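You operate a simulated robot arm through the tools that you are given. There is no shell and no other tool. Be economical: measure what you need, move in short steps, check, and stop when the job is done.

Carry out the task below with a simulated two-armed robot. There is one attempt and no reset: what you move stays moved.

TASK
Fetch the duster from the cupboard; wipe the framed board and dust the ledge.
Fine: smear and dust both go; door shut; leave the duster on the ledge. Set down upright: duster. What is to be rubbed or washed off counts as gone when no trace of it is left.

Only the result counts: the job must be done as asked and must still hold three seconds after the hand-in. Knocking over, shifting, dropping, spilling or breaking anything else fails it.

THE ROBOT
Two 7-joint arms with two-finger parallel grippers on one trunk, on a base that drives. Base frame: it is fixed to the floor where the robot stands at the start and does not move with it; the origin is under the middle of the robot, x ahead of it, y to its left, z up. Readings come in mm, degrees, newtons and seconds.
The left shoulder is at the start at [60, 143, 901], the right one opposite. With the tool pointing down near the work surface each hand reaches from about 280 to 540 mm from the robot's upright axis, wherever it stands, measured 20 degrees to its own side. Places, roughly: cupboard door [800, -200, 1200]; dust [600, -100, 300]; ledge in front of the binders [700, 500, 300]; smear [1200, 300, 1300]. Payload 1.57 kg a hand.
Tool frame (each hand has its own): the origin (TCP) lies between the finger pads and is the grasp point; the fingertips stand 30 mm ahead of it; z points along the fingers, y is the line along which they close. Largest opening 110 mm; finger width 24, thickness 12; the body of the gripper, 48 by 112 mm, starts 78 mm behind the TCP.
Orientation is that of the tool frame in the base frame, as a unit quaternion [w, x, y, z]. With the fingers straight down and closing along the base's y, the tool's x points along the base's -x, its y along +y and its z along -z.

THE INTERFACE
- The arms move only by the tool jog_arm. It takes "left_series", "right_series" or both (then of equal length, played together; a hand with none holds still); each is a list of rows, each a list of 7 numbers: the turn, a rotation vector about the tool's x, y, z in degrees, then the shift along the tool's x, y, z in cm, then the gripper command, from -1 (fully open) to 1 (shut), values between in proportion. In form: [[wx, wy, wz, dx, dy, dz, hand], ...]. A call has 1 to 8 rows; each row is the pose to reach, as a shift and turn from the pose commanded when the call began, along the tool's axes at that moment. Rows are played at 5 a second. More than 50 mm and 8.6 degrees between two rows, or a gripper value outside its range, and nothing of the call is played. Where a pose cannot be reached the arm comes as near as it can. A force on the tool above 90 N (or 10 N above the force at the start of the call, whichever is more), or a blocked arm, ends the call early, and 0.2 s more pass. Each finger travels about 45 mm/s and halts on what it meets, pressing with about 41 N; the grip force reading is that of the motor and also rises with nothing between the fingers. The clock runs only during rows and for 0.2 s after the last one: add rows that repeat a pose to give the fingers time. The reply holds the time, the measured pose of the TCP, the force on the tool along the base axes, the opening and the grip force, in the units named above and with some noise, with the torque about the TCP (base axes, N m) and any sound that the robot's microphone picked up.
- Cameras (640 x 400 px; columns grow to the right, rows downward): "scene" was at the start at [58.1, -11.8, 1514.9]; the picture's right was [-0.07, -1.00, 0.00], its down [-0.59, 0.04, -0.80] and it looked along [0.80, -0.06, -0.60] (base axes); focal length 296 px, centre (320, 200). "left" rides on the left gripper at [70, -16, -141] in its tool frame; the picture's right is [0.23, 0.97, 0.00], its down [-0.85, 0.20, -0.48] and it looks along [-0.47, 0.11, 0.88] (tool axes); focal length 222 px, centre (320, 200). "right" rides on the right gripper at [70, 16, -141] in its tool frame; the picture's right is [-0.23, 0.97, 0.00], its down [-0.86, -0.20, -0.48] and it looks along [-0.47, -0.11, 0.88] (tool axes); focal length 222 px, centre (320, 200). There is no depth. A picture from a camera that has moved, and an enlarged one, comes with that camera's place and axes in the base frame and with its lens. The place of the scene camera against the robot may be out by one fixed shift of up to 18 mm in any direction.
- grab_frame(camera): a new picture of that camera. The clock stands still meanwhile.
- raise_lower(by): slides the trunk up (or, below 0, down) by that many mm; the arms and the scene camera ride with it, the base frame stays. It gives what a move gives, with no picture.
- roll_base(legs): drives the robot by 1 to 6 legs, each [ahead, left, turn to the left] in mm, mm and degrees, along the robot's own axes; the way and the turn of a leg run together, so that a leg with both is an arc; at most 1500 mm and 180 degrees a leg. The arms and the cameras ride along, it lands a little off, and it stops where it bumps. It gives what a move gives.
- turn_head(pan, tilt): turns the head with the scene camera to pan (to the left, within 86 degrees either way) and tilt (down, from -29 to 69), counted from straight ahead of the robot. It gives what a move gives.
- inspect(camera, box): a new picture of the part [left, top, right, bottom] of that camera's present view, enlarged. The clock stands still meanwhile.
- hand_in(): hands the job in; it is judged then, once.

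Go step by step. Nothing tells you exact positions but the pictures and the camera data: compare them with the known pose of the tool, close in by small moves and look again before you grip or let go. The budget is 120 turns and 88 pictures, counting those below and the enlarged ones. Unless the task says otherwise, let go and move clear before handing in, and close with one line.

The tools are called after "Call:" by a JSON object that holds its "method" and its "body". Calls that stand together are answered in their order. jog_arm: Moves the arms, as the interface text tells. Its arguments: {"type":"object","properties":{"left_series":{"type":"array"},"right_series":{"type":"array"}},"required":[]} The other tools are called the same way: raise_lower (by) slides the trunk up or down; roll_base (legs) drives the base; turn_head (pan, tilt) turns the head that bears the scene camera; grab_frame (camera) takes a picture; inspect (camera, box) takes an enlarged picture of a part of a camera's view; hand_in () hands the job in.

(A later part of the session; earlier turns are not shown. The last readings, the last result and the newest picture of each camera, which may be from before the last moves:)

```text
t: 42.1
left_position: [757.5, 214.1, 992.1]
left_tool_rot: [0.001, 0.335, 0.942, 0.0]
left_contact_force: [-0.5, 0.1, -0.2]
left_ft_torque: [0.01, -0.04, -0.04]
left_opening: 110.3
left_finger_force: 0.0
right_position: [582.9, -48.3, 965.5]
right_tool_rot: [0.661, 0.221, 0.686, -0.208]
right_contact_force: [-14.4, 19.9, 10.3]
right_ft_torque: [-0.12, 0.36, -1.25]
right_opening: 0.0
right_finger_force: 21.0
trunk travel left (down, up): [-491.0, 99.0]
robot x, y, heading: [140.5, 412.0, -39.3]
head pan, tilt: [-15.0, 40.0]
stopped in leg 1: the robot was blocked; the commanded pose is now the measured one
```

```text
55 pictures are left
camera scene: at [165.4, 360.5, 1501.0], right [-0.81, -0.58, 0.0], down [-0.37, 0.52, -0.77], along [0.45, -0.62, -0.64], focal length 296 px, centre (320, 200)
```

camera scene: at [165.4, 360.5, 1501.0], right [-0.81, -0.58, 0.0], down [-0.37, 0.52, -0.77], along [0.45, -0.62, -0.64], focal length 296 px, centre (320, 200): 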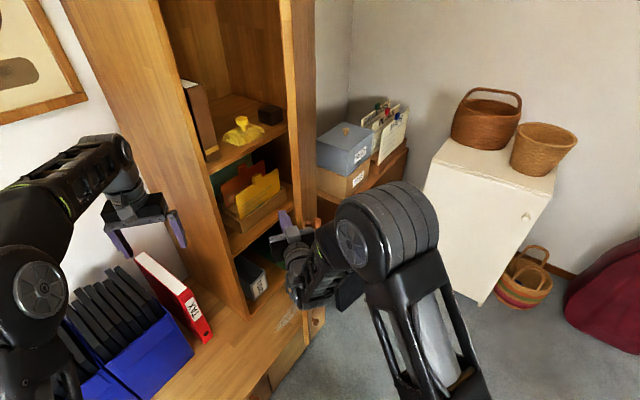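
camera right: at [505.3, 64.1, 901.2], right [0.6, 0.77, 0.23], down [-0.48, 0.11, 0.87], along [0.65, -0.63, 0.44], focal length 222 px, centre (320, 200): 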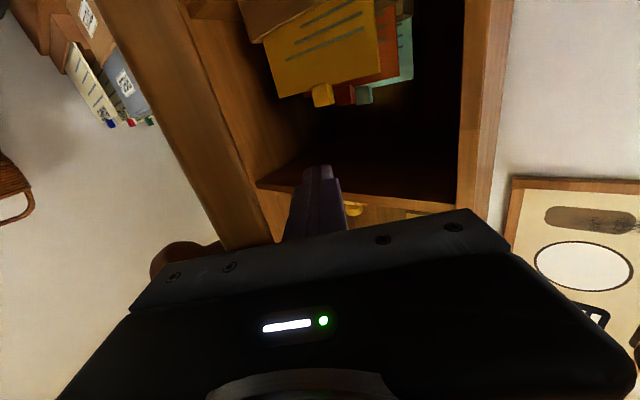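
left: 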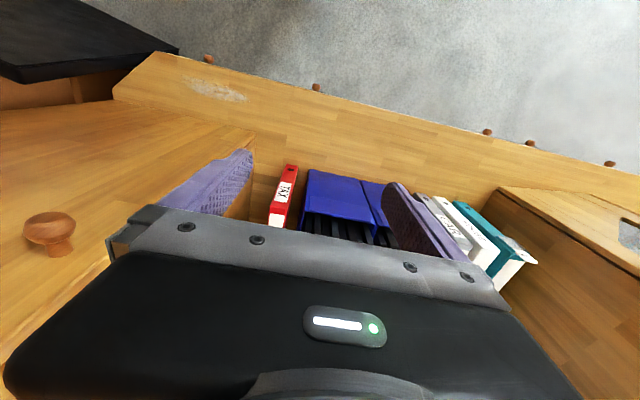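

The knob is jamming against the gripper body. I'll step off, raise the trunk so the hand passes above the knob, then push again.

Call:
{"method": "roll_base", "body": {"legs": [[0, 45, 0]]}}

Call:
{"method": "raise_lower", "body": {"by": 97}}

Call:
{"method": "jog_arm", "body": {"right_series": [[0, 0, 0, -2, 0, 0, 1], [0, 0, 0, -4, 0, 0, 1]]}}

Call:
{"method": "grab_frame", "body": {"camera": "right"}}

Call:
{"method": "grab_frame", "body": {"camera": "scene"}}

```text
t: 43.0
left_position: [790.6, 249.9, 989.7]
left_tool_rot: [-0.001, 0.335, 0.942, 0.0]
left_contact_force: [-0.3, 0.9, -0.7]
left_ft_torque: [-0.05, 0.01, 0.03]
left_opening: 109.8
left_finger_force: 0.0
right_position: [615.0, -17.1, 961.9]
right_tool_rot: [0.659, 0.221, 0.687, -0.209]
right_contact_force: [0.4, 0.0, -0.6]
right_ft_torque: [-0.03, 0.06, -0.06]
right_opening: 0.1
right_finger_force: 20.8
trunk travel left (down, up): [-491.0, 99.0]
robot x, y, heading: [167.6, 448.0, -39.1]
head pan, tilt: [-15.0, 40.0]
```

```text
t: 44.3
left_position: [789.2, 247.5, 1086.8]
left_tool_rot: [-0.001, 0.334, 0.943, 0.001]
left_contact_force: [-0.4, 0.1, -0.7]
left_ft_torque: [0.01, 0.02, 0.02]
left_opening: 110.0
left_finger_force: 0.0
right_position: [614.3, -15.9, 1057.5]
right_tool_rot: [0.659, 0.222, 0.687, -0.21]
right_contact_force: [-1.1, 0.1, 0.3]
right_ft_torque: [-0.05, 0.02, -0.01]
right_opening: 0.1
right_finger_force: 21.0
trunk travel left (down, up): [-588.0, 2.0]
robot x, y, heading: [168.6, 448.7, -39.2]
head pan, tilt: [-15.0, 40.0]
```

```text
t: 44.9
left_position: [788.7, 248.2, 1087.3]
left_tool_rot: [-0.001, 0.335, 0.942, 0.0]
left_contact_force: [-1.0, -0.1, -0.3]
left_ft_torque: [0.06, 0.01, 0.04]
left_opening: 110.0
left_finger_force: 0.1
right_position: [616.7, -16.0, 1098.6]
right_tool_rot: [0.657, 0.224, 0.688, -0.212]
right_contact_force: [0.3, 0.2, -0.5]
right_ft_torque: [-0.01, -0.04, 0.03]
right_opening: 0.0
right_finger_force: 21.1
right hand out of reach, approached as far as the arm can: row 1
trunk travel left (down, up): [-588.0, 2.0]
robot x, y, heading: [173.6, 445.6, -39.2]
head pan, tilt: [-15.0, 40.0]
```

```text
54 pictures are left
camera right: at [510.8, 81.3, 1036.7], right [0.58, 0.78, 0.23], down [-0.47, 0.09, 0.88], along [0.66, -0.62, 0.42], focal length 222 px, centre (320, 200)
```

right: 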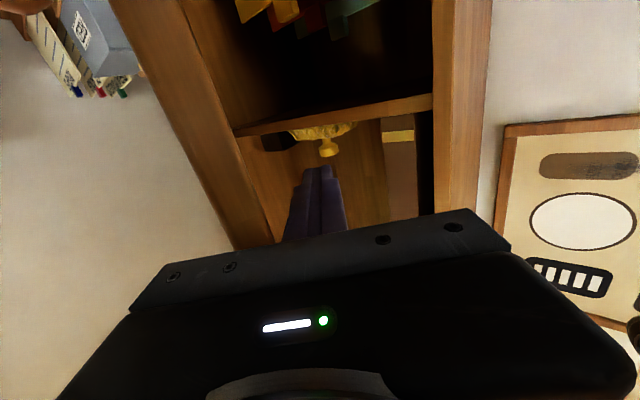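

```text
53 pictures are left
camera scene: at [199.0, 392.1, 1597.7], right [-0.81, -0.58, 0.0], down [-0.38, 0.52, -0.77], along [0.45, -0.62, -0.64], focal length 296 px, centre (320, 200)
```

scene: 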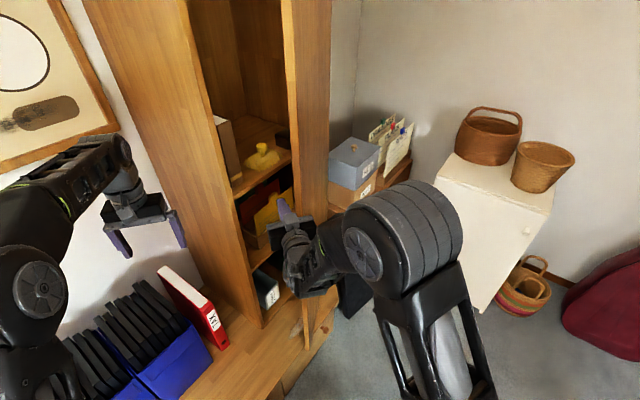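

The hand is now well above the knob and behind the door. Pushing right.

Call:
{"method": "roll_base", "body": {"legs": [[0, -110, 0], [-20, -100, 0]]}}

Call:
{"method": "grab_frame", "body": {"camera": "scene"}}

```text
t: 46.0
left_position: [725.9, 184.5, 1090.3]
left_tool_rot: [0.001, 0.334, 0.943, 0.0]
left_contact_force: [-0.4, 0.3, 0.6]
left_ft_torque: [0.04, -0.09, -0.01]
left_opening: 109.6
left_finger_force: 0.0
right_position: [557.4, -61.3, 1100.4]
right_tool_rot: [0.661, 0.213, 0.691, -0.202]
right_contact_force: [-22.1, 28.2, 15.8]
right_ft_torque: [-0.37, 0.65, -1.75]
right_opening: 0.1
right_finger_force: 21.4
trunk travel left (down, up): [-588.0, 2.0]
robot x, y, heading: [112.9, 383.6, -39.0]
head pan, tilt: [-15.0, 40.0]
stopped in leg 1: the force on the tool passed its limit at 100 N (the readings are from after the stop); the commanded pose is now the measured one
```

```text
52 pictures are left
camera scene: at [133.1, 329.9, 1598.1], right [-0.81, -0.59, 0.0], down [-0.37, 0.52, -0.77], along [0.45, -0.62, -0.64], focal length 296 px, centre (320, 200)
```

scene: 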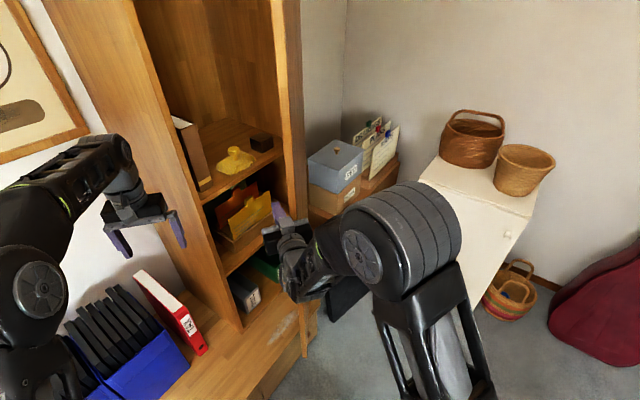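

The hand is too deep so the door is pinched between finger and gripper body. I'll back out 40 mm along the tool, then push following the door's arc.

Call:
{"method": "roll_base", "body": {"legs": [[0, 8, 0], [-38, 0, 0], [-30, -70, 0], [-12, -80, 0]]}}

Call:
{"method": "grab_frame", "body": {"camera": "right"}}

```text
t: 48.6
left_position: [577.3, 120.6, 1087.6]
left_tool_rot: [-0.001, 0.333, 0.943, 0.002]
left_contact_force: [0.3, -0.4, -0.1]
left_ft_torque: [0.03, 0.0, 0.03]
left_opening: 109.9
left_finger_force: 0.0
right_position: [407.4, -131.0, 1095.4]
right_tool_rot: [0.657, 0.216, 0.693, -0.202]
right_contact_force: [-0.7, -0.1, 0.8]
right_ft_torque: [-0.02, 0.02, 0.03]
right_opening: 0.0
right_finger_force: 21.3
trunk travel left (down, up): [-588.0, 2.0]
robot x, y, heading: [-43.0, 318.7, -39.2]
head pan, tilt: [-15.0, 40.0]
```

```text
51 pictures are left
camera right: at [298.8, -36.4, 1034.2], right [0.56, 0.8, 0.23], down [-0.47, 0.08, 0.88], along [0.68, -0.6, 0.42], focal length 222 px, centre (320, 200)
```

right: 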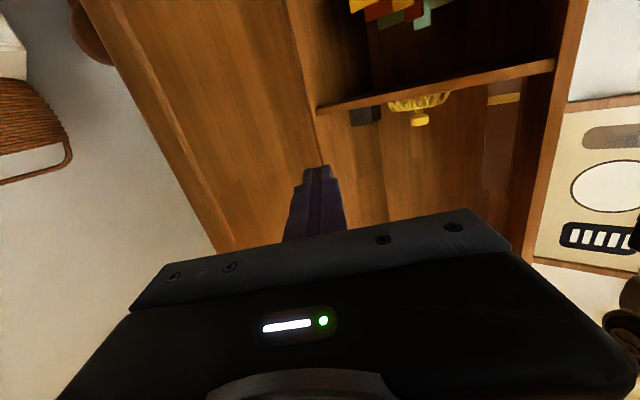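

The door is swinging open well now. One more push.

Call:
{"method": "roll_base", "body": {"legs": [[15, -90, 0], [20, -60, 0]]}}

Call:
{"method": "grab_frame", "body": {"camera": "scene"}}

Call:
{"method": "grab_frame", "body": {"camera": "right"}}

```text
t: 50.3
left_position: [509.9, -17.3, 1086.8]
left_tool_rot: [-0.001, 0.333, 0.943, 0.002]
left_contact_force: [-0.5, -0.8, 0.1]
left_ft_torque: [0.03, -0.04, -0.02]
left_opening: 110.1
left_finger_force: 0.0
right_position: [342.1, -269.4, 1094.9]
right_tool_rot: [0.657, 0.216, 0.693, -0.202]
right_contact_force: [0.1, -0.4, 1.1]
right_ft_torque: [-0.02, 0.01, 0.06]
right_opening: 0.1
right_finger_force: 21.6
trunk travel left (down, up): [-588.0, 2.0]
robot x, y, heading: [-105.2, 180.4, -39.0]
head pan, tilt: [-15.0, 40.0]
```

```text
50 pictures are left
camera scene: at [-80.6, 123.9, 1597.7], right [-0.81, -0.59, 0.0], down [-0.38, 0.52, -0.77], along [0.45, -0.62, -0.64], focal length 296 px, centre (320, 200)
```

scene: 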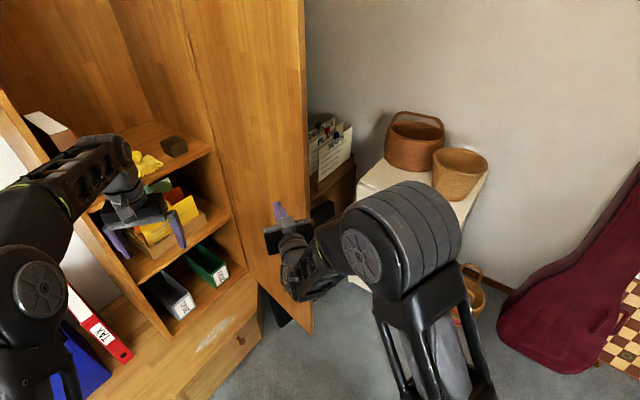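

```text
49 pictures are left
camera right: at [232.4, -174.5, 1033.8], right [0.56, 0.8, 0.23], down [-0.47, 0.08, 0.88], along [0.68, -0.6, 0.42], focal length 222 px, centre (320, 200)
```

right: 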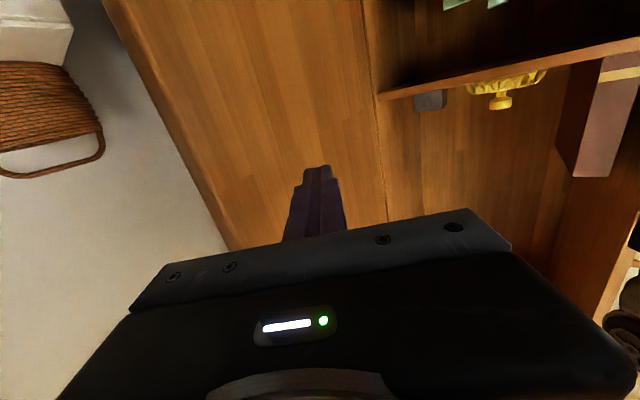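

The door is about 80° open. I'll push a bit more for elbow room; the duster knob triangulates to about [840, -169, 1134].

Call:
{"method": "roll_base", "body": {"legs": [[55, -80, 0], [60, -60, 0]]}}

Call:
{"method": "grab_frame", "body": {"camera": "scene"}}

```text
t: 52.1
left_position: [511.2, -201.6, 1086.3]
left_tool_rot: [-0.002, 0.335, 0.942, 0.001]
left_contact_force: [-0.6, 0.5, 0.7]
left_ft_torque: [0.02, 0.02, -0.02]
left_opening: 110.1
left_finger_force: 0.0
right_position: [341.7, -452.8, 1093.8]
right_tool_rot: [0.656, 0.217, 0.693, -0.203]
right_contact_force: [0.1, -0.5, -0.7]
right_ft_torque: [-0.02, -0.01, 0.05]
right_opening: 0.1
right_finger_force: 21.5
trunk travel left (down, up): [-588.0, 2.0]
robot x, y, heading: [-109.7, -0.7, -39.3]
head pan, tilt: [-15.0, 40.0]
```

```text
48 pictures are left
camera scene: at [-79.0, -58.8, 1597.7], right [-0.81, -0.58, 0.0], down [-0.38, 0.52, -0.77], along [0.45, -0.62, -0.64], focal length 296 px, centre (320, 200)
```

scene: 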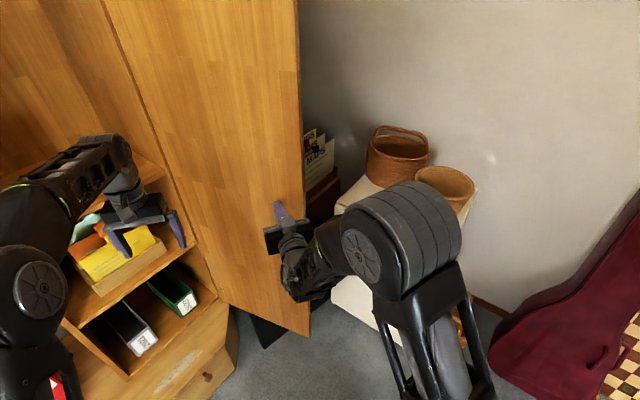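

Door is past 100°. Now I'll back the hand off to the left, turn toward the cupboard and look at the duster.

Call:
{"method": "roll_base", "body": {"legs": [[0, 250, 0], [0, 0, 24]]}}

Call:
{"method": "jog_arm", "body": {"right_series": [[0, 0, 0, -1, 0, 0, 0.3], [0, 0, 0, -3, 0, 0, -0.1], [0, 0, 0, -3.6, 0, 0, -0.1], [0, 0, 0, -3.6, 0, 0, -0.1]]}}

Call:
{"method": "grab_frame", "body": {"camera": "right"}}

Call:
{"method": "grab_frame", "body": {"camera": "scene"}}

```text
t: 55.2
left_position: [697.1, 264.8, 1087.0]
left_tool_rot: [-0.002, 0.13, 0.992, 0.0]
left_contact_force: [-0.6, -0.2, 0.2]
left_ft_torque: [0.0, 0.01, -0.02]
left_opening: 109.9
left_finger_force: 0.2
right_position: [646.2, -34.3, 1095.3]
right_tool_rot: [0.684, 0.067, 0.723, -0.062]
right_contact_force: [-1.6, -0.2, -0.8]
right_ft_torque: [0.03, 0.0, 0.01]
right_opening: 0.0
right_finger_force: 20.8
trunk travel left (down, up): [-588.0, 2.0]
robot x, y, heading: [54.1, 193.7, -15.2]
head pan, tilt: [-15.0, 40.0]
```

```text
t: 56.2
left_position: [697.6, 263.7, 1087.4]
left_tool_rot: [-0.002, 0.129, 0.992, 0.001]
left_contact_force: [-0.3, 0.0, -0.7]
left_ft_torque: [0.03, 0.0, 0.04]
left_opening: 110.0
left_finger_force: 0.1
right_position: [647.6, -35.1, 1131.4]
right_tool_rot: [0.684, 0.066, 0.724, -0.061]
right_contact_force: [0.1, 0.0, 0.4]
right_ft_torque: [0.0, 0.01, 0.01]
right_opening: 60.8
right_finger_force: 0.1
trunk travel left (down, up): [-588.0, 2.0]
robot x, y, heading: [51.3, 192.8, -15.1]
head pan, tilt: [-15.0, 40.0]
```

```text
47 pictures are left
camera right: at [509.4, 6.4, 1070.6], right [0.19, 0.95, 0.23], down [-0.46, -0.12, 0.88], along [0.87, -0.27, 0.42], focal length 222 px, centre (320, 200)
```

right: 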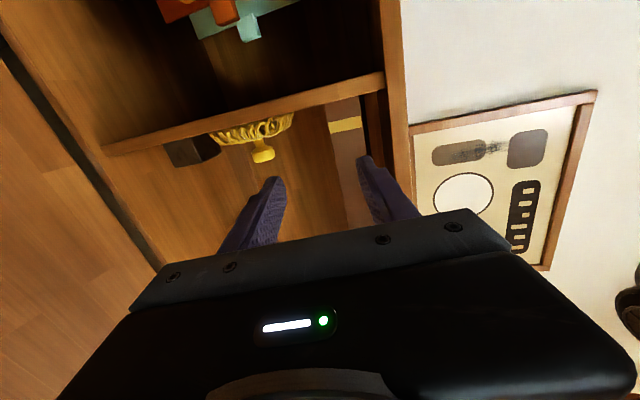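

```text
46 pictures are left
camera scene: at [98.3, 153.1, 1597.8], right [-0.5, -0.87, 0.0], down [-0.56, 0.32, -0.77], along [0.66, -0.38, -0.64], focal length 296 px, centre (320, 200)
```

scene: 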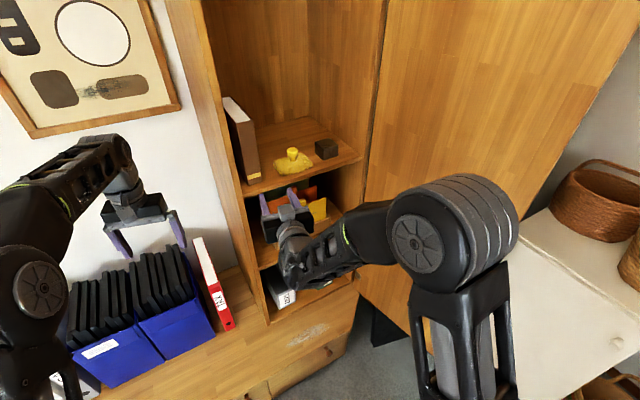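

The duster knob is confirmed at about [840, -170, 1133], with free space above. I'll try turning the tool to point down, to grip the knob from above.

Call:
{"method": "jog_arm", "body": {"right_series": [[0, 8, 0, -1.2, 0, 0, -0.1], [0, 16, 0, -2.4, 0, 0, -0.1], [0, 24, 0, -3.6, 0, 0, -0.1], [0, 32, 0, -4.8, 0, 0, -0.1], [0, 40, 0, -6, 0, 0, -0.1], [0, 48, 0, -7.2, 0, 0, -0.1], [0, 56, 0, -8.4, 0, 0, -0.1], [0, 64, 0, -9, 0, 0, -0.1]]}}

Call:
{"method": "jog_arm", "body": {"right_series": [[0, 8, 0, 0, 0, 0, -0.1], [0, 16, 0, 0, 0, 0, -0.1], [0, 20, 0, 0, 0, 0, -0.1], [0, 20, 0, 0, 0, 0, -0.1]]}}

Call:
{"method": "grab_frame", "body": {"camera": "scene"}}

```text
t: 58.0
left_position: [700.1, 263.5, 1086.3]
left_tool_rot: [-0.002, 0.13, 0.991, 0.0]
left_contact_force: [1.0, -0.2, -0.3]
left_ft_torque: [0.04, 0.04, 0.01]
left_opening: 110.0
left_finger_force: 0.1
right_position: [652.2, -35.9, 1221.2]
right_tool_rot: [0.197, 0.089, 0.976, -0.016]
right_contact_force: [-0.1, 0.4, 0.8]
right_ft_torque: [0.0, 0.02, 0.02]
right_opening: 60.5
right_finger_force: 0.1
trunk travel left (down, up): [-588.0, 2.0]
robot x, y, heading: [52.8, 194.1, -15.0]
head pan, tilt: [-15.0, 40.0]
```

```text
t: 59.0
left_position: [698.0, 263.7, 1086.5]
left_tool_rot: [-0.003, 0.129, 0.992, 0.0]
left_contact_force: [-0.1, 0.4, 0.7]
left_ft_torque: [-0.01, 0.01, -0.01]
left_opening: 109.9
left_finger_force: 0.0
right_position: [650.8, -37.1, 1221.6]
right_tool_rot: [0.162, 0.09, 0.983, -0.013]
right_contact_force: [0.0, 0.1, -0.5]
right_ft_torque: [-0.02, 0.02, 0.02]
right_opening: 60.7
right_finger_force: 0.1
right hand out of reach, approached as far as the arm can: row 1, 2, 3, 4
trunk travel left (down, up): [-588.0, 2.0]
robot x, y, heading: [49.5, 196.6, -15.1]
head pan, tilt: [-15.0, 40.0]
```

```text
45 pictures are left
camera scene: at [98.0, 153.1, 1597.8], right [-0.5, -0.87, 0.0], down [-0.56, 0.32, -0.77], along [0.66, -0.38, -0.64], focal length 296 px, centre (320, 200)
```

scene: 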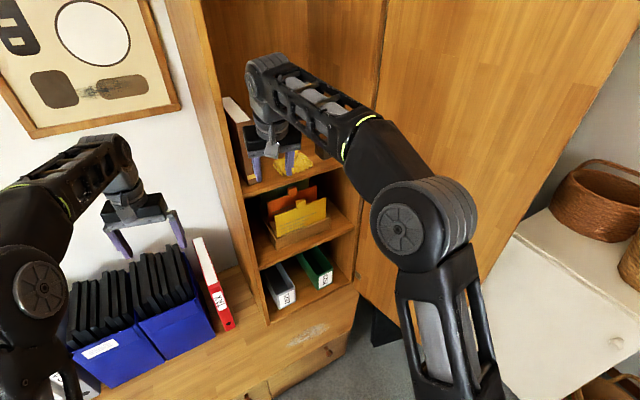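

The arm reaches this nicely from above (18° tilt). I'll pull the left hand back so it clears the cupboard's side, then drive so the right hand is over the knob.

Call:
{"method": "jog_arm", "body": {"left_series": [[0, 0, 0, 3.5, 2.5, 0, -1], [0, 0, 0, 7, 5, 0, -1], [0, 0, 0, 10.5, 7.5, 0, -1], [0, 0, 0, 14, 9, 0, -1]]}}

Call:
{"method": "roll_base", "body": {"legs": [[0, -80, 0], [120, 0, 0]]}}

Call:
{"method": "grab_frame", "body": {"camera": "right"}}

Call:
{"method": "grab_frame", "body": {"camera": "scene"}}

```text
t: 60.0
left_position: [585.1, 385.4, 1089.3]
left_tool_rot: [0.0, 0.13, 0.992, 0.0]
left_contact_force: [0.4, -0.3, -0.5]
left_ft_torque: [0.0, 0.01, -0.02]
left_opening: 110.1
left_finger_force: 0.1
right_position: [650.5, -35.4, 1222.2]
right_tool_rot: [0.164, 0.09, 0.982, -0.014]
right_contact_force: [-0.5, -0.2, 0.1]
right_ft_torque: [0.01, -0.03, 0.04]
right_opening: 60.6
right_finger_force: 0.0
trunk travel left (down, up): [-588.0, 2.0]
robot x, y, heading: [50.2, 193.9, -14.9]
head pan, tilt: [-15.0, 40.0]
```

```text
t: 61.9
left_position: [684.6, 275.4, 1088.2]
left_tool_rot: [-0.003, 0.13, 0.991, 0.0]
left_contact_force: [0.4, -0.4, 0.2]
left_ft_torque: [-0.01, 0.04, -0.02]
left_opening: 109.8
left_finger_force: 0.1
right_position: [748.8, -146.7, 1222.1]
right_tool_rot: [0.163, 0.091, 0.982, -0.013]
right_contact_force: [0.0, 0.2, 0.0]
right_ft_torque: [0.02, 0.03, 0.0]
right_opening: 60.5
right_finger_force: 0.0
trunk travel left (down, up): [-588.0, 2.0]
robot x, y, heading: [151.0, 86.4, -15.1]
head pan, tilt: [-15.0, 40.0]
```

```text
44 pictures are left
camera right: at [644.0, -111.5, 1332.9], right [0.39, 0.92, 0.08], down [0.61, -0.32, 0.73], along [0.69, -0.24, -0.68], focal length 222 px, centre (320, 200)
```

right: 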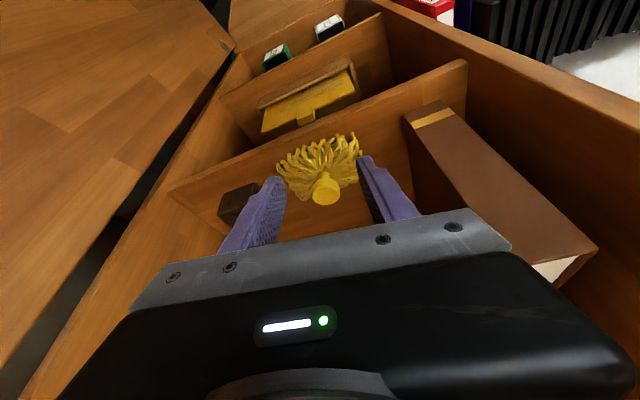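

```text
43 pictures are left
camera scene: at [196.2, 43.3, 1597.7], right [-0.5, -0.86, 0.0], down [-0.56, 0.32, -0.77], along [0.66, -0.38, -0.64], focal length 296 px, centre (320, 200)
```

scene: 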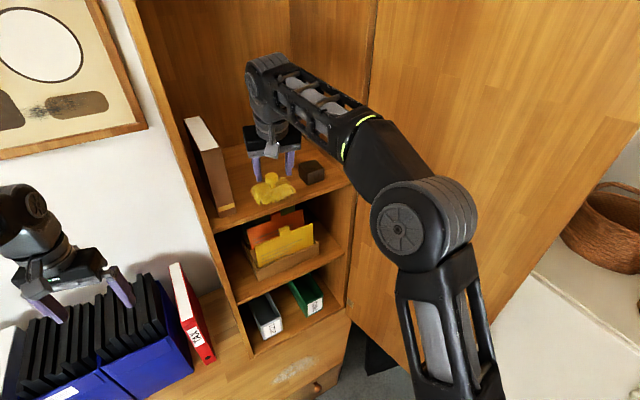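

The knob sits straight ahead of the fingers. I'll drive 88 mm ahead, then lower the trunk partway and check.

Call:
{"method": "roll_base", "body": {"legs": [[88, 0, 0]]}}

Call:
{"method": "raise_lower", "body": {"by": -45}}

Call:
{"method": "grab_frame", "body": {"camera": "right"}}

```text
t: 63.0
left_position: [768.2, 251.4, 1089.5]
left_tool_rot: [-0.003, 0.131, 0.991, 0.0]
left_contact_force: [-0.1, 0.4, -0.5]
left_ft_torque: [0.02, 0.03, -0.01]
left_opening: 109.7
left_finger_force: 0.1
right_position: [832.4, -171.6, 1220.7]
right_tool_rot: [0.163, 0.092, 0.982, -0.013]
right_contact_force: [0.5, -1.0, 0.7]
right_ft_torque: [-0.03, 0.03, 0.03]
right_opening: 60.6
right_finger_force: 0.0
trunk travel left (down, up): [-588.0, 2.0]
robot x, y, heading: [233.8, 59.5, -15.3]
head pan, tilt: [-15.0, 40.0]
```

```text
t: 63.8
left_position: [767.3, 251.0, 1044.2]
left_tool_rot: [-0.002, 0.131, 0.991, 0.0]
left_contact_force: [0.0, 0.4, 0.3]
left_ft_torque: [-0.03, 0.0, -0.02]
left_opening: 110.0
left_finger_force: 0.1
right_position: [832.1, -169.8, 1177.3]
right_tool_rot: [0.163, 0.092, 0.982, -0.014]
right_contact_force: [0.8, 0.5, -0.4]
right_ft_torque: [-0.02, 0.01, -0.02]
right_opening: 60.4
right_finger_force: 0.1
trunk travel left (down, up): [-543.0, 47.0]
robot x, y, heading: [230.4, 54.2, -15.1]
head pan, tilt: [-15.0, 40.0]
```

```text
42 pictures are left
camera right: at [726.0, -134.9, 1288.6], right [0.39, 0.92, 0.08], down [0.61, -0.32, 0.73], along [0.69, -0.24, -0.68], focal length 222 px, centre (320, 200)
```

right: 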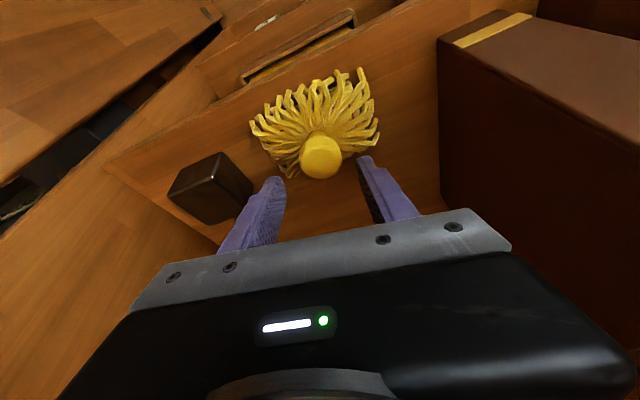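

The knob is centred between the fingers. Lowering 49 mm, then straightening the tool as far as it will go.

Call:
{"method": "raise_lower", "body": {"by": -40}}

Call:
{"method": "jog_arm", "body": {"right_series": [[0, 8, 0, 0, 0, 0, -0.1], [0, 16, 0, 0, 0, 0, -0.1], [0, 18, 0, 0, 0, 0, -0.1], [0, 18, 0, 0, 0, 0, -0.1]]}}

Call:
{"method": "grab_frame", "body": {"camera": "right"}}

```text
t: 64.7
left_position: [767.4, 251.6, 1005.1]
left_tool_rot: [-0.002, 0.131, 0.991, 0.0]
left_contact_force: [0.6, 0.3, 0.5]
left_ft_torque: [-0.02, 0.0, 0.02]
left_opening: 109.9
left_finger_force: 0.0
right_position: [830.9, -170.2, 1136.4]
right_tool_rot: [0.163, 0.092, 0.982, -0.013]
right_contact_force: [-0.2, -0.6, 0.4]
right_ft_torque: [0.01, -0.06, -0.03]
right_opening: 60.3
right_finger_force: 0.1
trunk travel left (down, up): [-503.0, 87.0]
robot x, y, heading: [231.7, 60.8, -15.2]
head pan, tilt: [-15.0, 40.0]
```

```text
t: 65.7
left_position: [768.1, 252.2, 1003.7]
left_tool_rot: [-0.002, 0.131, 0.991, 0.0]
left_contact_force: [-0.8, -0.7, -0.3]
left_ft_torque: [0.01, 0.01, -0.01]
left_opening: 110.0
left_finger_force: 0.1
right_position: [816.4, -167.0, 1137.1]
right_tool_rot: [0.142, 0.085, 0.986, -0.021]
right_contact_force: [-0.8, 0.0, 0.5]
right_ft_torque: [-0.01, 0.0, -0.01]
right_opening: 60.6
right_finger_force: 0.0
right hand out of reach, approached as far as the arm can: row 1, 2, 3, 4
trunk travel left (down, up): [-503.0, 87.0]
robot x, y, heading: [231.5, 60.4, -15.4]
head pan, tilt: [-15.0, 40.0]
```

```text
41 pictures are left
camera right: at [714.9, -131.2, 1252.5], right [0.39, 0.92, 0.05], down [0.64, -0.31, 0.7], along [0.66, -0.24, -0.71], focal length 222 px, centre (320, 200)
```

right: 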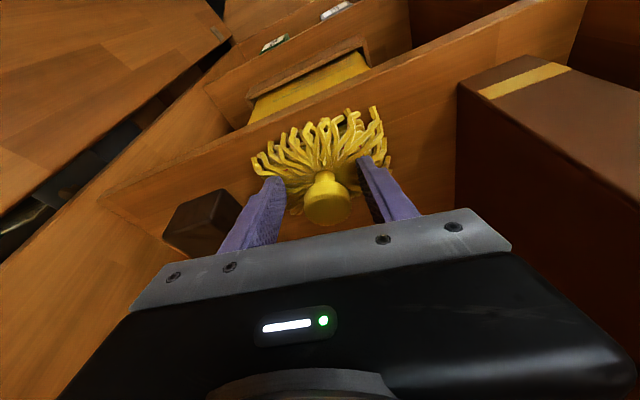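

The tilt stays about 16°; that is fine. I'll drive 20 mm ahead, lower 12 mm and close on the knob.

Call:
{"method": "roll_base", "body": {"legs": [[20, 0, 0]]}}

Call:
{"method": "raise_lower", "body": {"by": -12}}

Call:
{"method": "jog_arm", "body": {"right_series": [[0, 0, 0, 0, 0, 0, 0.3], [0, 0, 0, 0, 0, 0, 0.6], [0, 0, 0, 0, 0, 0, 0.9], [0, 0, 0, 0, 0, 0, 0.9], [0, 0, 0, 0, 0, 0, 0.9]]}}

Call:
{"method": "grab_frame", "body": {"camera": "right"}}

```text
t: 66.5
left_position: [788.5, 246.0, 1003.9]
left_tool_rot: [-0.003, 0.131, 0.991, 0.001]
left_contact_force: [0.2, -0.2, -0.3]
left_ft_torque: [0.04, 0.04, 0.03]
left_opening: 109.9
left_finger_force: 0.1
right_position: [835.4, -173.5, 1135.3]
right_tool_rot: [0.141, 0.086, 0.986, -0.021]
right_contact_force: [-0.3, -0.2, -0.5]
right_ft_torque: [-0.02, 0.03, 0.01]
right_opening: 60.3
right_finger_force: 0.0
trunk travel left (down, up): [-503.0, 87.0]
robot x, y, heading: [255.4, 53.4, -15.1]
head pan, tilt: [-15.0, 40.0]
```

```text
t: 67.1
left_position: [785.3, 247.0, 995.2]
left_tool_rot: [0.0, 0.131, 0.991, 0.0]
left_contact_force: [0.3, -0.1, -0.4]
left_ft_torque: [0.01, 0.0, 0.02]
left_opening: 110.3
left_finger_force: 0.1
right_position: [835.4, -171.9, 1133.7]
right_tool_rot: [0.152, 0.086, 0.984, -0.018]
right_contact_force: [9.8, -3.8, 51.6]
right_ft_torque: [1.31, -0.45, -0.04]
right_opening: 59.3
right_finger_force: 0.1
trunk travel left (down, up): [-491.0, 99.0]
robot x, y, heading: [251.0, 55.3, -15.2]
head pan, tilt: [-15.0, 40.0]
```

```text
t: 68.3
left_position: [784.7, 249.6, 992.3]
left_tool_rot: [-0.001, 0.132, 0.991, -0.002]
left_contact_force: [1.5, -0.5, 0.1]
left_ft_torque: [-0.02, 0.0, 0.02]
left_opening: 110.2
left_finger_force: 0.1
right_position: [835.7, -164.7, 1133.5]
right_tool_rot: [0.152, 0.084, 0.985, -0.017]
right_contact_force: [9.5, 16.7, 54.3]
right_ft_torque: [1.13, -0.28, -0.16]
right_opening: 42.1
right_finger_force: 20.5
trunk travel left (down, up): [-491.0, 99.0]
robot x, y, heading: [247.7, 55.8, -15.1]
head pan, tilt: [-15.0, 40.0]
```

```text
40 pictures are left
camera right: at [731.7, -130.9, 1247.7], right [0.38, 0.92, 0.06], down [0.63, -0.31, 0.72], along [0.68, -0.23, -0.69], focal length 222 px, centre (320, 200)
```

right: 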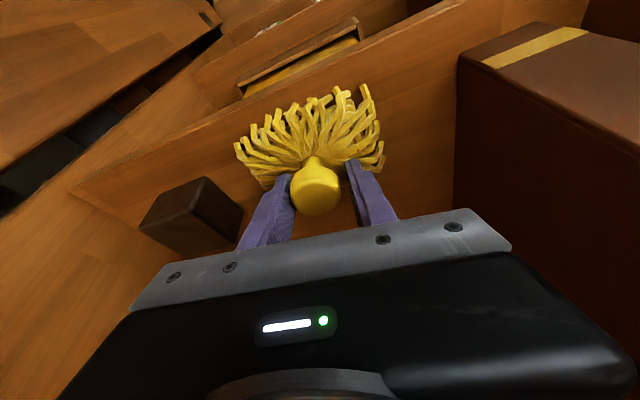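

The fingertips press on the duster's base. I'll raise 10 mm to relieve it and complete the grip.

Call:
{"method": "raise_lower", "body": {"by": 10}}

Call:
{"method": "jog_arm", "body": {"right_series": [[0, 0, 0, 0, 0, 0, 0.9], [0, 0, 0, 0, 0, 0, 1], [0, 0, 0, 0, 0, 0, 1]]}}

Call:
{"method": "grab_frame", "body": {"camera": "right"}}

```text
t: 68.8
left_position: [785.7, 247.9, 1000.6]
left_tool_rot: [-0.001, 0.132, 0.991, -0.002]
left_contact_force: [0.6, -0.1, -0.1]
left_ft_torque: [0.03, -0.02, 0.0]
left_opening: 110.0
left_finger_force: 0.0
right_position: [832.8, -172.6, 1134.7]
right_tool_rot: [0.141, 0.087, 0.986, -0.023]
right_contact_force: [2.4, 6.5, 23.0]
right_ft_torque: [1.41, -0.15, -0.08]
right_opening: 37.9
right_finger_force: 18.3
trunk travel left (down, up): [-501.0, 89.0]
robot x, y, heading: [253.4, 56.5, -15.3]
head pan, tilt: [-15.0, 40.0]
```

```text
t: 69.6
left_position: [786.4, 246.1, 1002.9]
left_tool_rot: [-0.001, 0.131, 0.991, 0.0]
left_contact_force: [-0.2, -1.8, 0.0]
left_ft_torque: [0.01, -0.05, -0.04]
left_opening: 110.0
left_finger_force: 0.1
right_position: [833.5, -174.0, 1134.4]
right_tool_rot: [0.142, 0.087, 0.986, -0.022]
right_contact_force: [-2.0, -2.1, 15.8]
right_ft_torque: [0.61, 0.02, 0.02]
right_opening: 34.5
right_finger_force: 29.6
trunk travel left (down, up): [-501.0, 89.0]
robot x, y, heading: [253.2, 59.2, -15.3]
head pan, tilt: [-15.0, 40.0]
```

```text
39 pictures are left
camera right: at [732.9, -138.0, 1250.5], right [0.39, 0.92, 0.05], down [0.64, -0.31, 0.7], along [0.66, -0.24, -0.71], focal length 222 px, centre (320, 200)
```

right: 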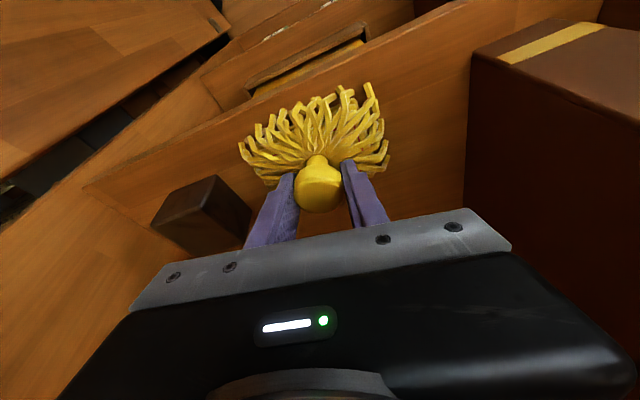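

Grip holds at 34 mm. Lifting to check the duster comes along.

Call:
{"method": "jog_arm", "body": {"right_series": [[0, 0, 0, 0, 0, 0, 1], [0, 0, 0, 0, 0, 0, 1], [0, 0, 0, 0, 0, 0, 1]]}}

Call:
{"method": "raise_lower", "body": {"by": 80}}

Call:
{"method": "grab_frame", "body": {"camera": "right"}}

```text
t: 70.4
left_position: [786.5, 244.9, 1001.6]
left_tool_rot: [0.0, 0.131, 0.991, 0.0]
left_contact_force: [-0.5, 0.6, 0.0]
left_ft_torque: [-0.01, 0.03, 0.0]
left_opening: 110.3
left_finger_force: 0.0
right_position: [833.3, -174.1, 1135.4]
right_tool_rot: [0.142, 0.086, 0.986, -0.021]
right_contact_force: [-1.4, -5.9, 11.3]
right_ft_torque: [0.22, 0.1, 0.06]
right_opening: 34.3
right_finger_force: 41.2
trunk travel left (down, up): [-501.0, 89.0]
robot x, y, heading: [250.7, 57.4, -15.1]
head pan, tilt: [-15.0, 40.0]
```

```text
t: 71.6
left_position: [786.8, 247.2, 1082.7]
left_tool_rot: [-0.002, 0.132, 0.991, 0.001]
left_contact_force: [0.5, 0.0, -0.1]
left_ft_torque: [-0.02, -0.02, -0.02]
left_opening: 109.8
left_finger_force: 0.1
right_position: [835.1, -172.3, 1214.3]
right_tool_rot: [0.142, 0.086, 0.986, -0.021]
right_contact_force: [-0.4, -0.6, 0.3]
right_ft_torque: [0.0, -0.01, 0.04]
right_opening: 0.0
right_finger_force: 20.7
trunk travel left (down, up): [-581.0, 9.0]
robot x, y, heading: [250.5, 57.0, -15.2]
head pan, tilt: [-15.0, 40.0]
```

```text
38 pictures are left
camera right: at [734.7, -136.6, 1330.1], right [0.39, 0.92, 0.05], down [0.64, -0.31, 0.7], along [0.66, -0.24, -0.71], focal length 222 px, centre (320, 200)
```

right: 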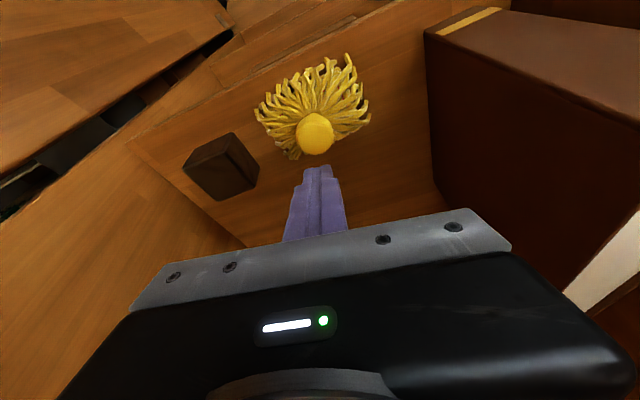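

It slipped off; the duster still stands upright in place. Triangulating again puts the knob head at about [830, -171], top near z 1142, so I was slightly too far forward and tilted. I'll straighten the tool while lowering with the arm, trunk high.

Call:
{"method": "jog_arm", "body": {"right_series": [[0, 0, 0, 0, 0, 0, 0.5], [0, 0, 0, 0.2, 0, 0, -0.1], [0, 4, 0, 0.8, 0, 1.5, -0.1], [0, 8, 0, 1.2, 0, 3, -0.1], [0, 12, 0, 1.7, 0, 4.5, -0.1], [0, 16, 0, 2.2, 0, 5.2, -0.1], [0, 16.5, 0, 2.2, 0, 5.2, -0.1]]}}

Call:
{"method": "grab_frame", "body": {"camera": "right"}}

```text
t: 73.2
left_position: [787.2, 246.5, 1083.2]
left_tool_rot: [-0.002, 0.131, 0.991, 0.0]
left_contact_force: [0.7, -0.8, -0.5]
left_ft_torque: [0.0, -0.05, 0.03]
left_opening: 110.0
left_finger_force: 0.1
right_position: [801.0, -178.4, 1148.8]
right_tool_rot: [0.047, 0.048, 0.997, -0.028]
right_contact_force: [-0.1, -0.3, 0.6]
right_ft_torque: [0.02, 0.02, -0.01]
right_opening: 60.4
right_finger_force: 0.0
right hand out of reach, approached as far as the arm can: row 3, 4, 5, 6, 7
trunk travel left (down, up): [-581.0, 9.0]
robot x, y, heading: [253.2, 56.7, -15.2]
head pan, tilt: [-15.0, 40.0]
```

```text
37 pictures are left
camera right: at [721.3, -148.5, 1282.9], right [0.32, 0.95, -0.03], down [0.78, -0.25, 0.57], along [0.53, -0.21, -0.82], focal length 222 px, centre (320, 200)
```

right: 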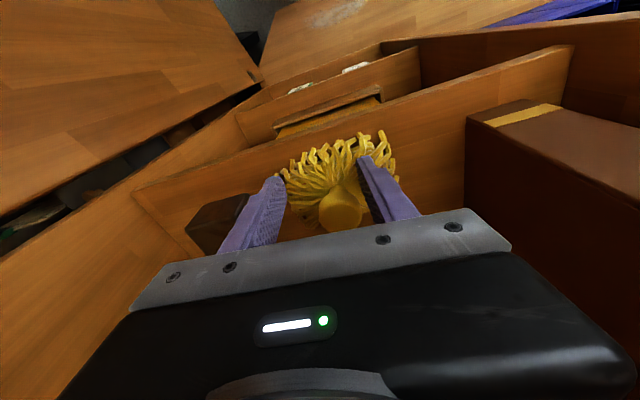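

Now nearly vertical (5°). The knob is 30 mm ahead and slightly left: shift left first, then ahead.

Call:
{"method": "roll_base", "body": {"legs": [[0, 14, 0], [29, 0, 0]]}}

Call:
{"method": "grab_frame", "body": {"camera": "right"}}

```text
t: 74.4
left_position: [819.1, 252.6, 1082.5]
left_tool_rot: [-0.003, 0.132, 0.991, 0.0]
left_contact_force: [0.7, -0.5, 0.3]
left_ft_torque: [0.01, 0.04, 0.02]
left_opening: 110.1
left_finger_force: 0.1
right_position: [834.1, -172.7, 1148.6]
right_tool_rot: [0.046, 0.048, 0.997, -0.029]
right_contact_force: [0.1, 0.2, -0.1]
right_ft_torque: [0.05, 0.09, -0.02]
right_opening: 60.4
right_finger_force: 0.0
trunk travel left (down, up): [-581.0, 9.0]
robot x, y, heading: [284.4, 61.5, -15.4]
head pan, tilt: [-15.0, 40.0]
```

```text
36 pictures are left
camera right: at [754.9, -142.0, 1281.9], right [0.32, 0.95, -0.03], down [0.79, -0.25, 0.57], along [0.53, -0.2, -0.82], focal length 222 px, centre (320, 200)
```

right: 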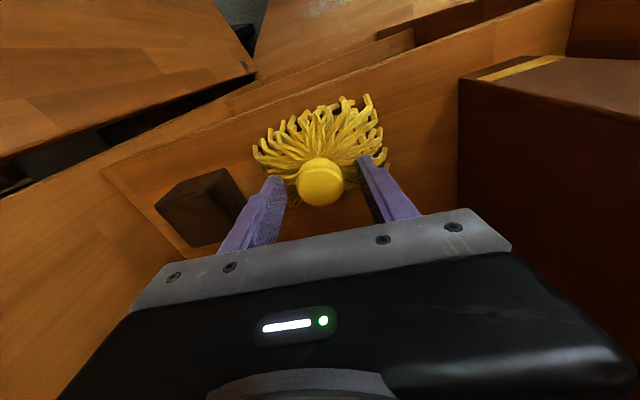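

The knob is centred. I'll lower 15 mm and grip.

Call:
{"method": "raise_lower", "body": {"by": -16}}

Call:
{"method": "jog_arm", "body": {"right_series": [[0, 0, 0, 0, 0, 0, 0.3], [0, 0, 0, 0, 0, 0, 0.6], [0, 0, 0, 0, 0, 0, 1], [0, 0, 0, 0, 0, 0, 1], [0, 0, 0, 0, 0, 0, 1], [0, 0, 0, 0, 0, 0, 1], [0, 0, 0, 0, 0, 0, 1]]}}

Call:
{"method": "grab_frame", "body": {"camera": "right"}}

```text
t: 75.0
left_position: [817.1, 252.2, 1067.5]
left_tool_rot: [-0.002, 0.131, 0.991, 0.001]
left_contact_force: [0.5, -0.3, 0.9]
left_ft_torque: [0.02, 0.03, -0.02]
left_opening: 109.8
left_finger_force: 0.1
right_position: [830.6, -171.8, 1134.4]
right_tool_rot: [0.048, 0.048, 0.997, -0.028]
right_contact_force: [-2.9, -0.1, 9.4]
right_ft_torque: [0.36, 0.11, 0.08]
right_opening: 59.9
right_finger_force: 0.0
trunk travel left (down, up): [-565.0, 25.0]
robot x, y, heading: [286.2, 58.6, -15.4]
head pan, tilt: [-15.0, 40.0]
```

```text
t: 76.6
left_position: [817.1, 251.6, 1066.6]
left_tool_rot: [-0.001, 0.132, 0.991, 0.001]
left_contact_force: [-0.8, 0.2, -0.7]
left_ft_torque: [-0.01, 0.02, 0.0]
left_opening: 109.9
left_finger_force: 0.0
right_position: [830.6, -175.0, 1134.6]
right_tool_rot: [0.049, 0.05, 0.997, -0.029]
right_contact_force: [2.1, -9.2, 18.8]
right_ft_torque: [0.37, -0.09, -0.13]
right_opening: 34.5
right_finger_force: 40.7
trunk travel left (down, up): [-565.0, 25.0]
robot x, y, heading: [281.1, 60.7, -15.2]
head pan, tilt: [-15.0, 40.0]
```

```text
35 pictures are left
camera right: at [752.0, -143.3, 1267.6], right [0.32, 0.95, -0.03], down [0.78, -0.25, 0.57], along [0.53, -0.21, -0.82], focal length 222 px, centre (320, 200)
```

right: 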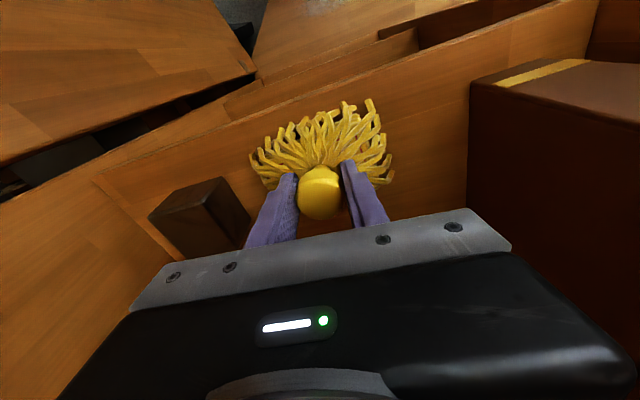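

Knob head is right at the grasp point. I'll lift just a little and check that the grip holds.

Call:
{"method": "raise_lower", "body": {"by": 20}}

Call:
{"method": "grab_frame", "body": {"camera": "right"}}

```text
t: 77.3
left_position: [819.1, 253.6, 1085.1]
left_tool_rot: [-0.002, 0.132, 0.991, 0.001]
left_contact_force: [-0.1, 0.0, -0.6]
left_ft_torque: [-0.01, 0.04, -0.01]
left_opening: 109.9
left_finger_force: 0.0
right_position: [832.5, -170.8, 1151.2]
right_tool_rot: [0.046, 0.049, 0.997, -0.028]
right_contact_force: [-0.6, -0.4, -1.1]
right_ft_torque: [0.02, 0.02, 0.0]
right_opening: 34.7
right_finger_force: 40.7
trunk travel left (down, up): [-585.0, 5.0]
robot x, y, heading: [280.7, 60.7, -15.2]
head pan, tilt: [-15.0, 40.0]
```

```text
34 pictures are left
camera right: at [753.6, -141.1, 1285.9], right [0.32, 0.95, -0.03], down [0.79, -0.25, 0.57], along [0.53, -0.2, -0.82], focal length 222 px, centre (320, 200)
```

right: 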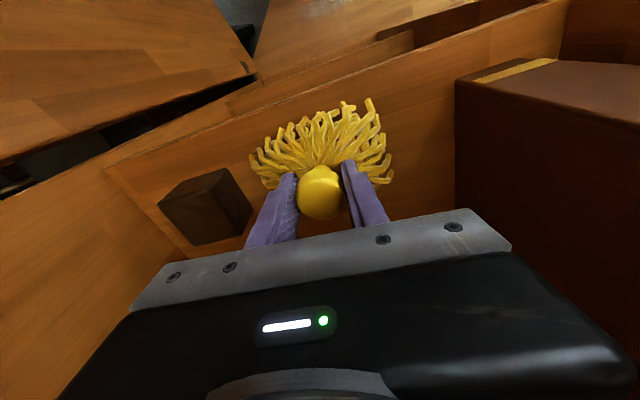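

The duster is lifted and held. I'll back straight out of the cupboard, square up to the wall and move left toward the board.

Call:
{"method": "roll_base", "body": {"legs": [[-220, 0, 0], [0, 0, 15], [0, 260, 0]]}}

Call:
{"method": "turn_head", "body": {"pan": 0, "tilt": 15}}

Call:
{"method": "grab_frame", "body": {"camera": "scene"}}

```text
t: 81.3
left_position: [543.8, 703.0, 1086.1]
left_tool_rot: [-0.002, 0.002, 1.0, -0.001]
left_contact_force: [-0.3, 0.9, -0.3]
left_ft_torque: [-0.04, 0.01, 0.02]
left_opening: 110.0
left_finger_force: 0.0
right_position: [666.2, 295.9, 1152.2]
right_tool_rot: [0.05, -0.082, 0.995, -0.022]
right_contact_force: [0.9, 0.7, -0.9]
right_ft_torque: [-0.03, 0.0, 0.0]
right_opening: 34.4
right_finger_force: 41.0
trunk travel left (down, up): [-585.0, 5.0]
robot x, y, heading: [74.4, 380.2, -0.5]
head pan, tilt: [-15.0, 40.0]
```

```text
t: 82.2
left_position: [544.8, 702.4, 1086.4]
left_tool_rot: [-0.002, 0.002, 1.0, 0.0]
left_contact_force: [-0.4, -0.3, -0.6]
left_ft_torque: [0.0, -0.01, -0.01]
left_opening: 110.0
left_finger_force: 0.0
right_position: [666.3, 296.0, 1153.5]
right_tool_rot: [0.05, -0.082, 0.995, -0.021]
right_contact_force: [0.2, 0.8, -0.5]
right_ft_torque: [-0.03, -0.01, 0.01]
right_opening: 34.1
right_finger_force: 40.9
trunk travel left (down, up): [-585.0, 5.0]
robot x, y, heading: [72.2, 383.2, -0.5]
head pan, tilt: [0.0, 15.0]
```

```text
33 pictures are left
camera scene: at [140.7, 375.4, 1634.3], right [-0.01, -1.0, 0.0], down [-0.26, 0.0, -0.97], along [0.97, -0.01, -0.26], focal length 296 px, centre (320, 200)
```

scene: 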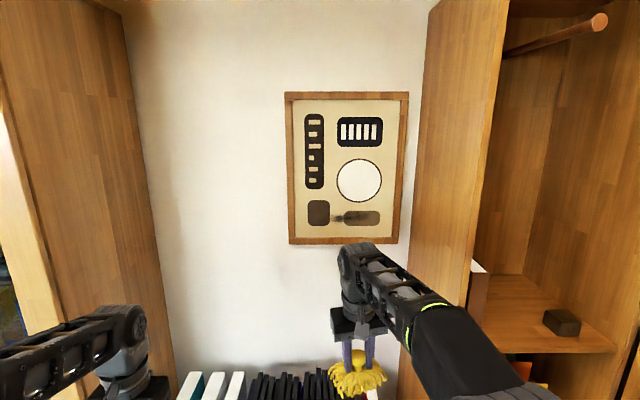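

The board is straight ahead; I'll zoom on the smear.

Call:
{"method": "inspect", "body": {"camera": "scene", "box": [280, 160, 420, 250]}}

Call:
{"method": "jog_arm", "body": {"right_series": [[0, -8, 0, 0, 0, 0, 1], [0, -16, 0, 0, 0, 0, 1], [0, -24, 0, 0, 0, 0, 1], [0, -32, 0, 0, 0, 0, 1], [0, -40, 0, 0, 0, 0, 1], [0, -48, 0, 0, 0, 0, 1], [0, -56, 0, 0, 0, 0, 1], [0, -64, 0, 0, 0, 0, 1]]}}

```text
4.44 times, centred on (350, 205) of scene
camera zoom: at [140.7, 375.4, 1634.3], right [-0.01, -1.0, 0.0], down [-0.26, 0.0, -0.97], along [0.97, -0.01, -0.26], focal length 1314 px, centre (187, 178)
```

zoom: 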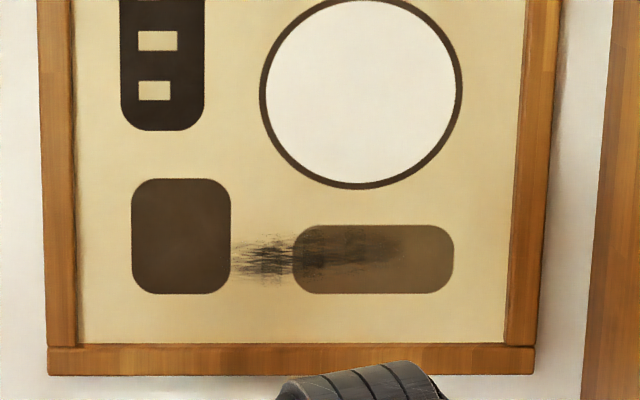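

```text
t: 84.0
left_position: [544.4, 702.2, 1085.3]
left_tool_rot: [-0.002, 0.001, 1.0, 0.0]
left_contact_force: [0.3, -0.2, -0.6]
left_ft_torque: [0.0, 0.01, -0.02]
left_opening: 110.1
left_finger_force: 0.2
right_position: [666.3, 294.6, 1151.8]
right_tool_rot: [0.569, -0.079, 0.818, 0.025]
right_contact_force: [0.7, -0.3, -0.8]
right_ft_torque: [0.0, 0.04, -0.04]
right_opening: 34.0
right_finger_force: 40.7
right hand out of reach, approached as far as the arm can: row 7
trunk travel left (down, up): [-585.0, 5.0]
robot x, y, heading: [79.2, 381.3, -0.2]
head pan, tilt: [0.0, 15.0]
```

The smear spans about y 184–330, z 1273–1315. I'll raise the hand toward that height and level the tool to face the wall.

Call:
{"method": "jog_arm", "body": {"right_series": [[1, -2.6, 0, -1.7, -0.1, -0.6, 1], [2, -5.2, 0, -3.4, -0.2, -1.2, 1], [3, -7.8, 0, -5, -0.3, -1.8, 1], [4, -10.4, 0, -6.6, -0.4, -2.4, 1], [5, -13, 0, -8.2, -0.5, -3, 1], [6, -15.6, 0, -9.8, -0.6, -3.6, 1], [7, -18.2, 0, -11.4, -0.7, -4.2, 1], [8, -20.5, 0, -13, -0.7, -4.9, 1]]}}

Call:
{"method": "grab_frame", "body": {"camera": "scene"}}

```text
t: 85.8
left_position: [543.7, 702.4, 1086.4]
left_tool_rot: [-0.002, 0.001, 1.0, 0.0]
left_contact_force: [0.7, 0.0, 0.0]
left_ft_torque: [0.0, -0.01, -0.01]
left_opening: 109.8
left_finger_force: 0.1
right_position: [664.2, 296.6, 1292.3]
right_tool_rot: [0.71, -0.035, 0.703, -0.018]
right_contact_force: [-0.8, 0.1, -0.8]
right_ft_torque: [0.02, 0.04, 0.01]
right_opening: 34.2
right_finger_force: 41.4
trunk travel left (down, up): [-585.0, 5.0]
robot x, y, heading: [76.2, 381.3, -0.3]
head pan, tilt: [0.0, 15.0]
```

```text
31 pictures are left
camera scene: at [140.4, 375.3, 1634.4], right [-0.01, -1.0, 0.0], down [-0.26, 0.0, -0.97], along [0.97, -0.01, -0.26], focal length 296 px, centre (320, 200)
```

scene: 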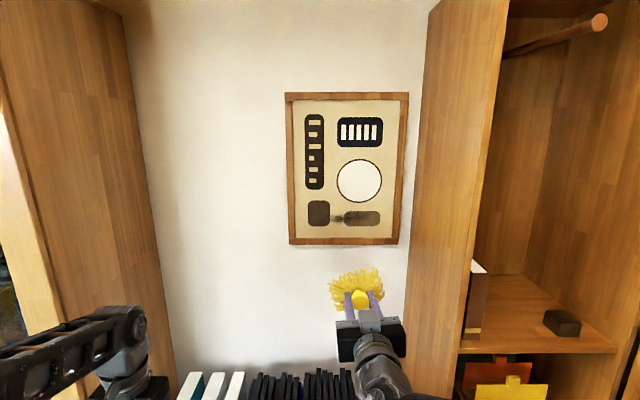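

Tool now points straight at the wall at the smear's height. I'll drive ahead to about x = 285 and then extend the arm.

Call:
{"method": "roll_base", "body": {"legs": [[205, 0, 0]]}}

Call:
{"method": "jog_arm", "body": {"right_series": [[0, 0, 0, 0, 0, 3.5, 1], [0, 0, 0, 0, 0, 7, 1], [0, 0, 0, 0, 0, 10.5, 1], [0, 0, 0, 0, 0, 14, 1], [0, 0, 0, 0, 0, 17, 1]]}}

Call:
{"method": "grab_frame", "body": {"camera": "scene"}}

```text
t: 87.4
left_position: [750.0, 701.2, 1085.7]
left_tool_rot: [-0.003, 0.002, 1.0, 0.0]
left_contact_force: [0.4, -1.2, -0.5]
left_ft_torque: [0.0, 0.04, 0.0]
left_opening: 110.3
left_finger_force: 0.0
right_position: [871.1, 295.6, 1291.9]
right_tool_rot: [0.71, -0.036, 0.703, -0.018]
right_contact_force: [0.1, 0.3, -1.4]
right_ft_torque: [-0.04, -0.01, 0.02]
right_opening: 34.1
right_finger_force: 41.3
trunk travel left (down, up): [-585.0, 5.0]
robot x, y, heading: [282.8, 383.3, -0.1]
head pan, tilt: [0.0, 15.0]
```

```text
t: 88.6
left_position: [751.1, 701.9, 1084.8]
left_tool_rot: [-0.003, 0.002, 1.0, 0.0]
left_contact_force: [1.2, -0.4, 0.5]
left_ft_torque: [-0.03, 0.0, -0.01]
left_opening: 109.7
left_finger_force: 0.0
right_position: [1041.3, 299.0, 1293.6]
right_tool_rot: [0.71, -0.036, 0.703, -0.018]
right_contact_force: [0.1, 0.1, -0.6]
right_ft_torque: [-0.01, 0.05, -0.06]
right_opening: 34.2
right_finger_force: 41.6
trunk travel left (down, up): [-585.0, 5.0]
robot x, y, heading: [285.0, 379.7, -0.3]
head pan, tilt: [0.0, 15.0]
```

```text
30 pictures are left
camera scene: at [347.7, 374.1, 1634.3], right [-0.01, -1.0, 0.0], down [-0.26, 0.0, -0.97], along [0.97, -0.01, -0.26], focal length 296 px, centre (320, 200)
```

scene: 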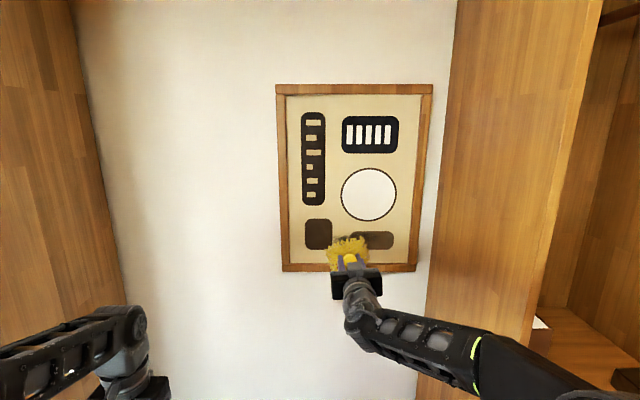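

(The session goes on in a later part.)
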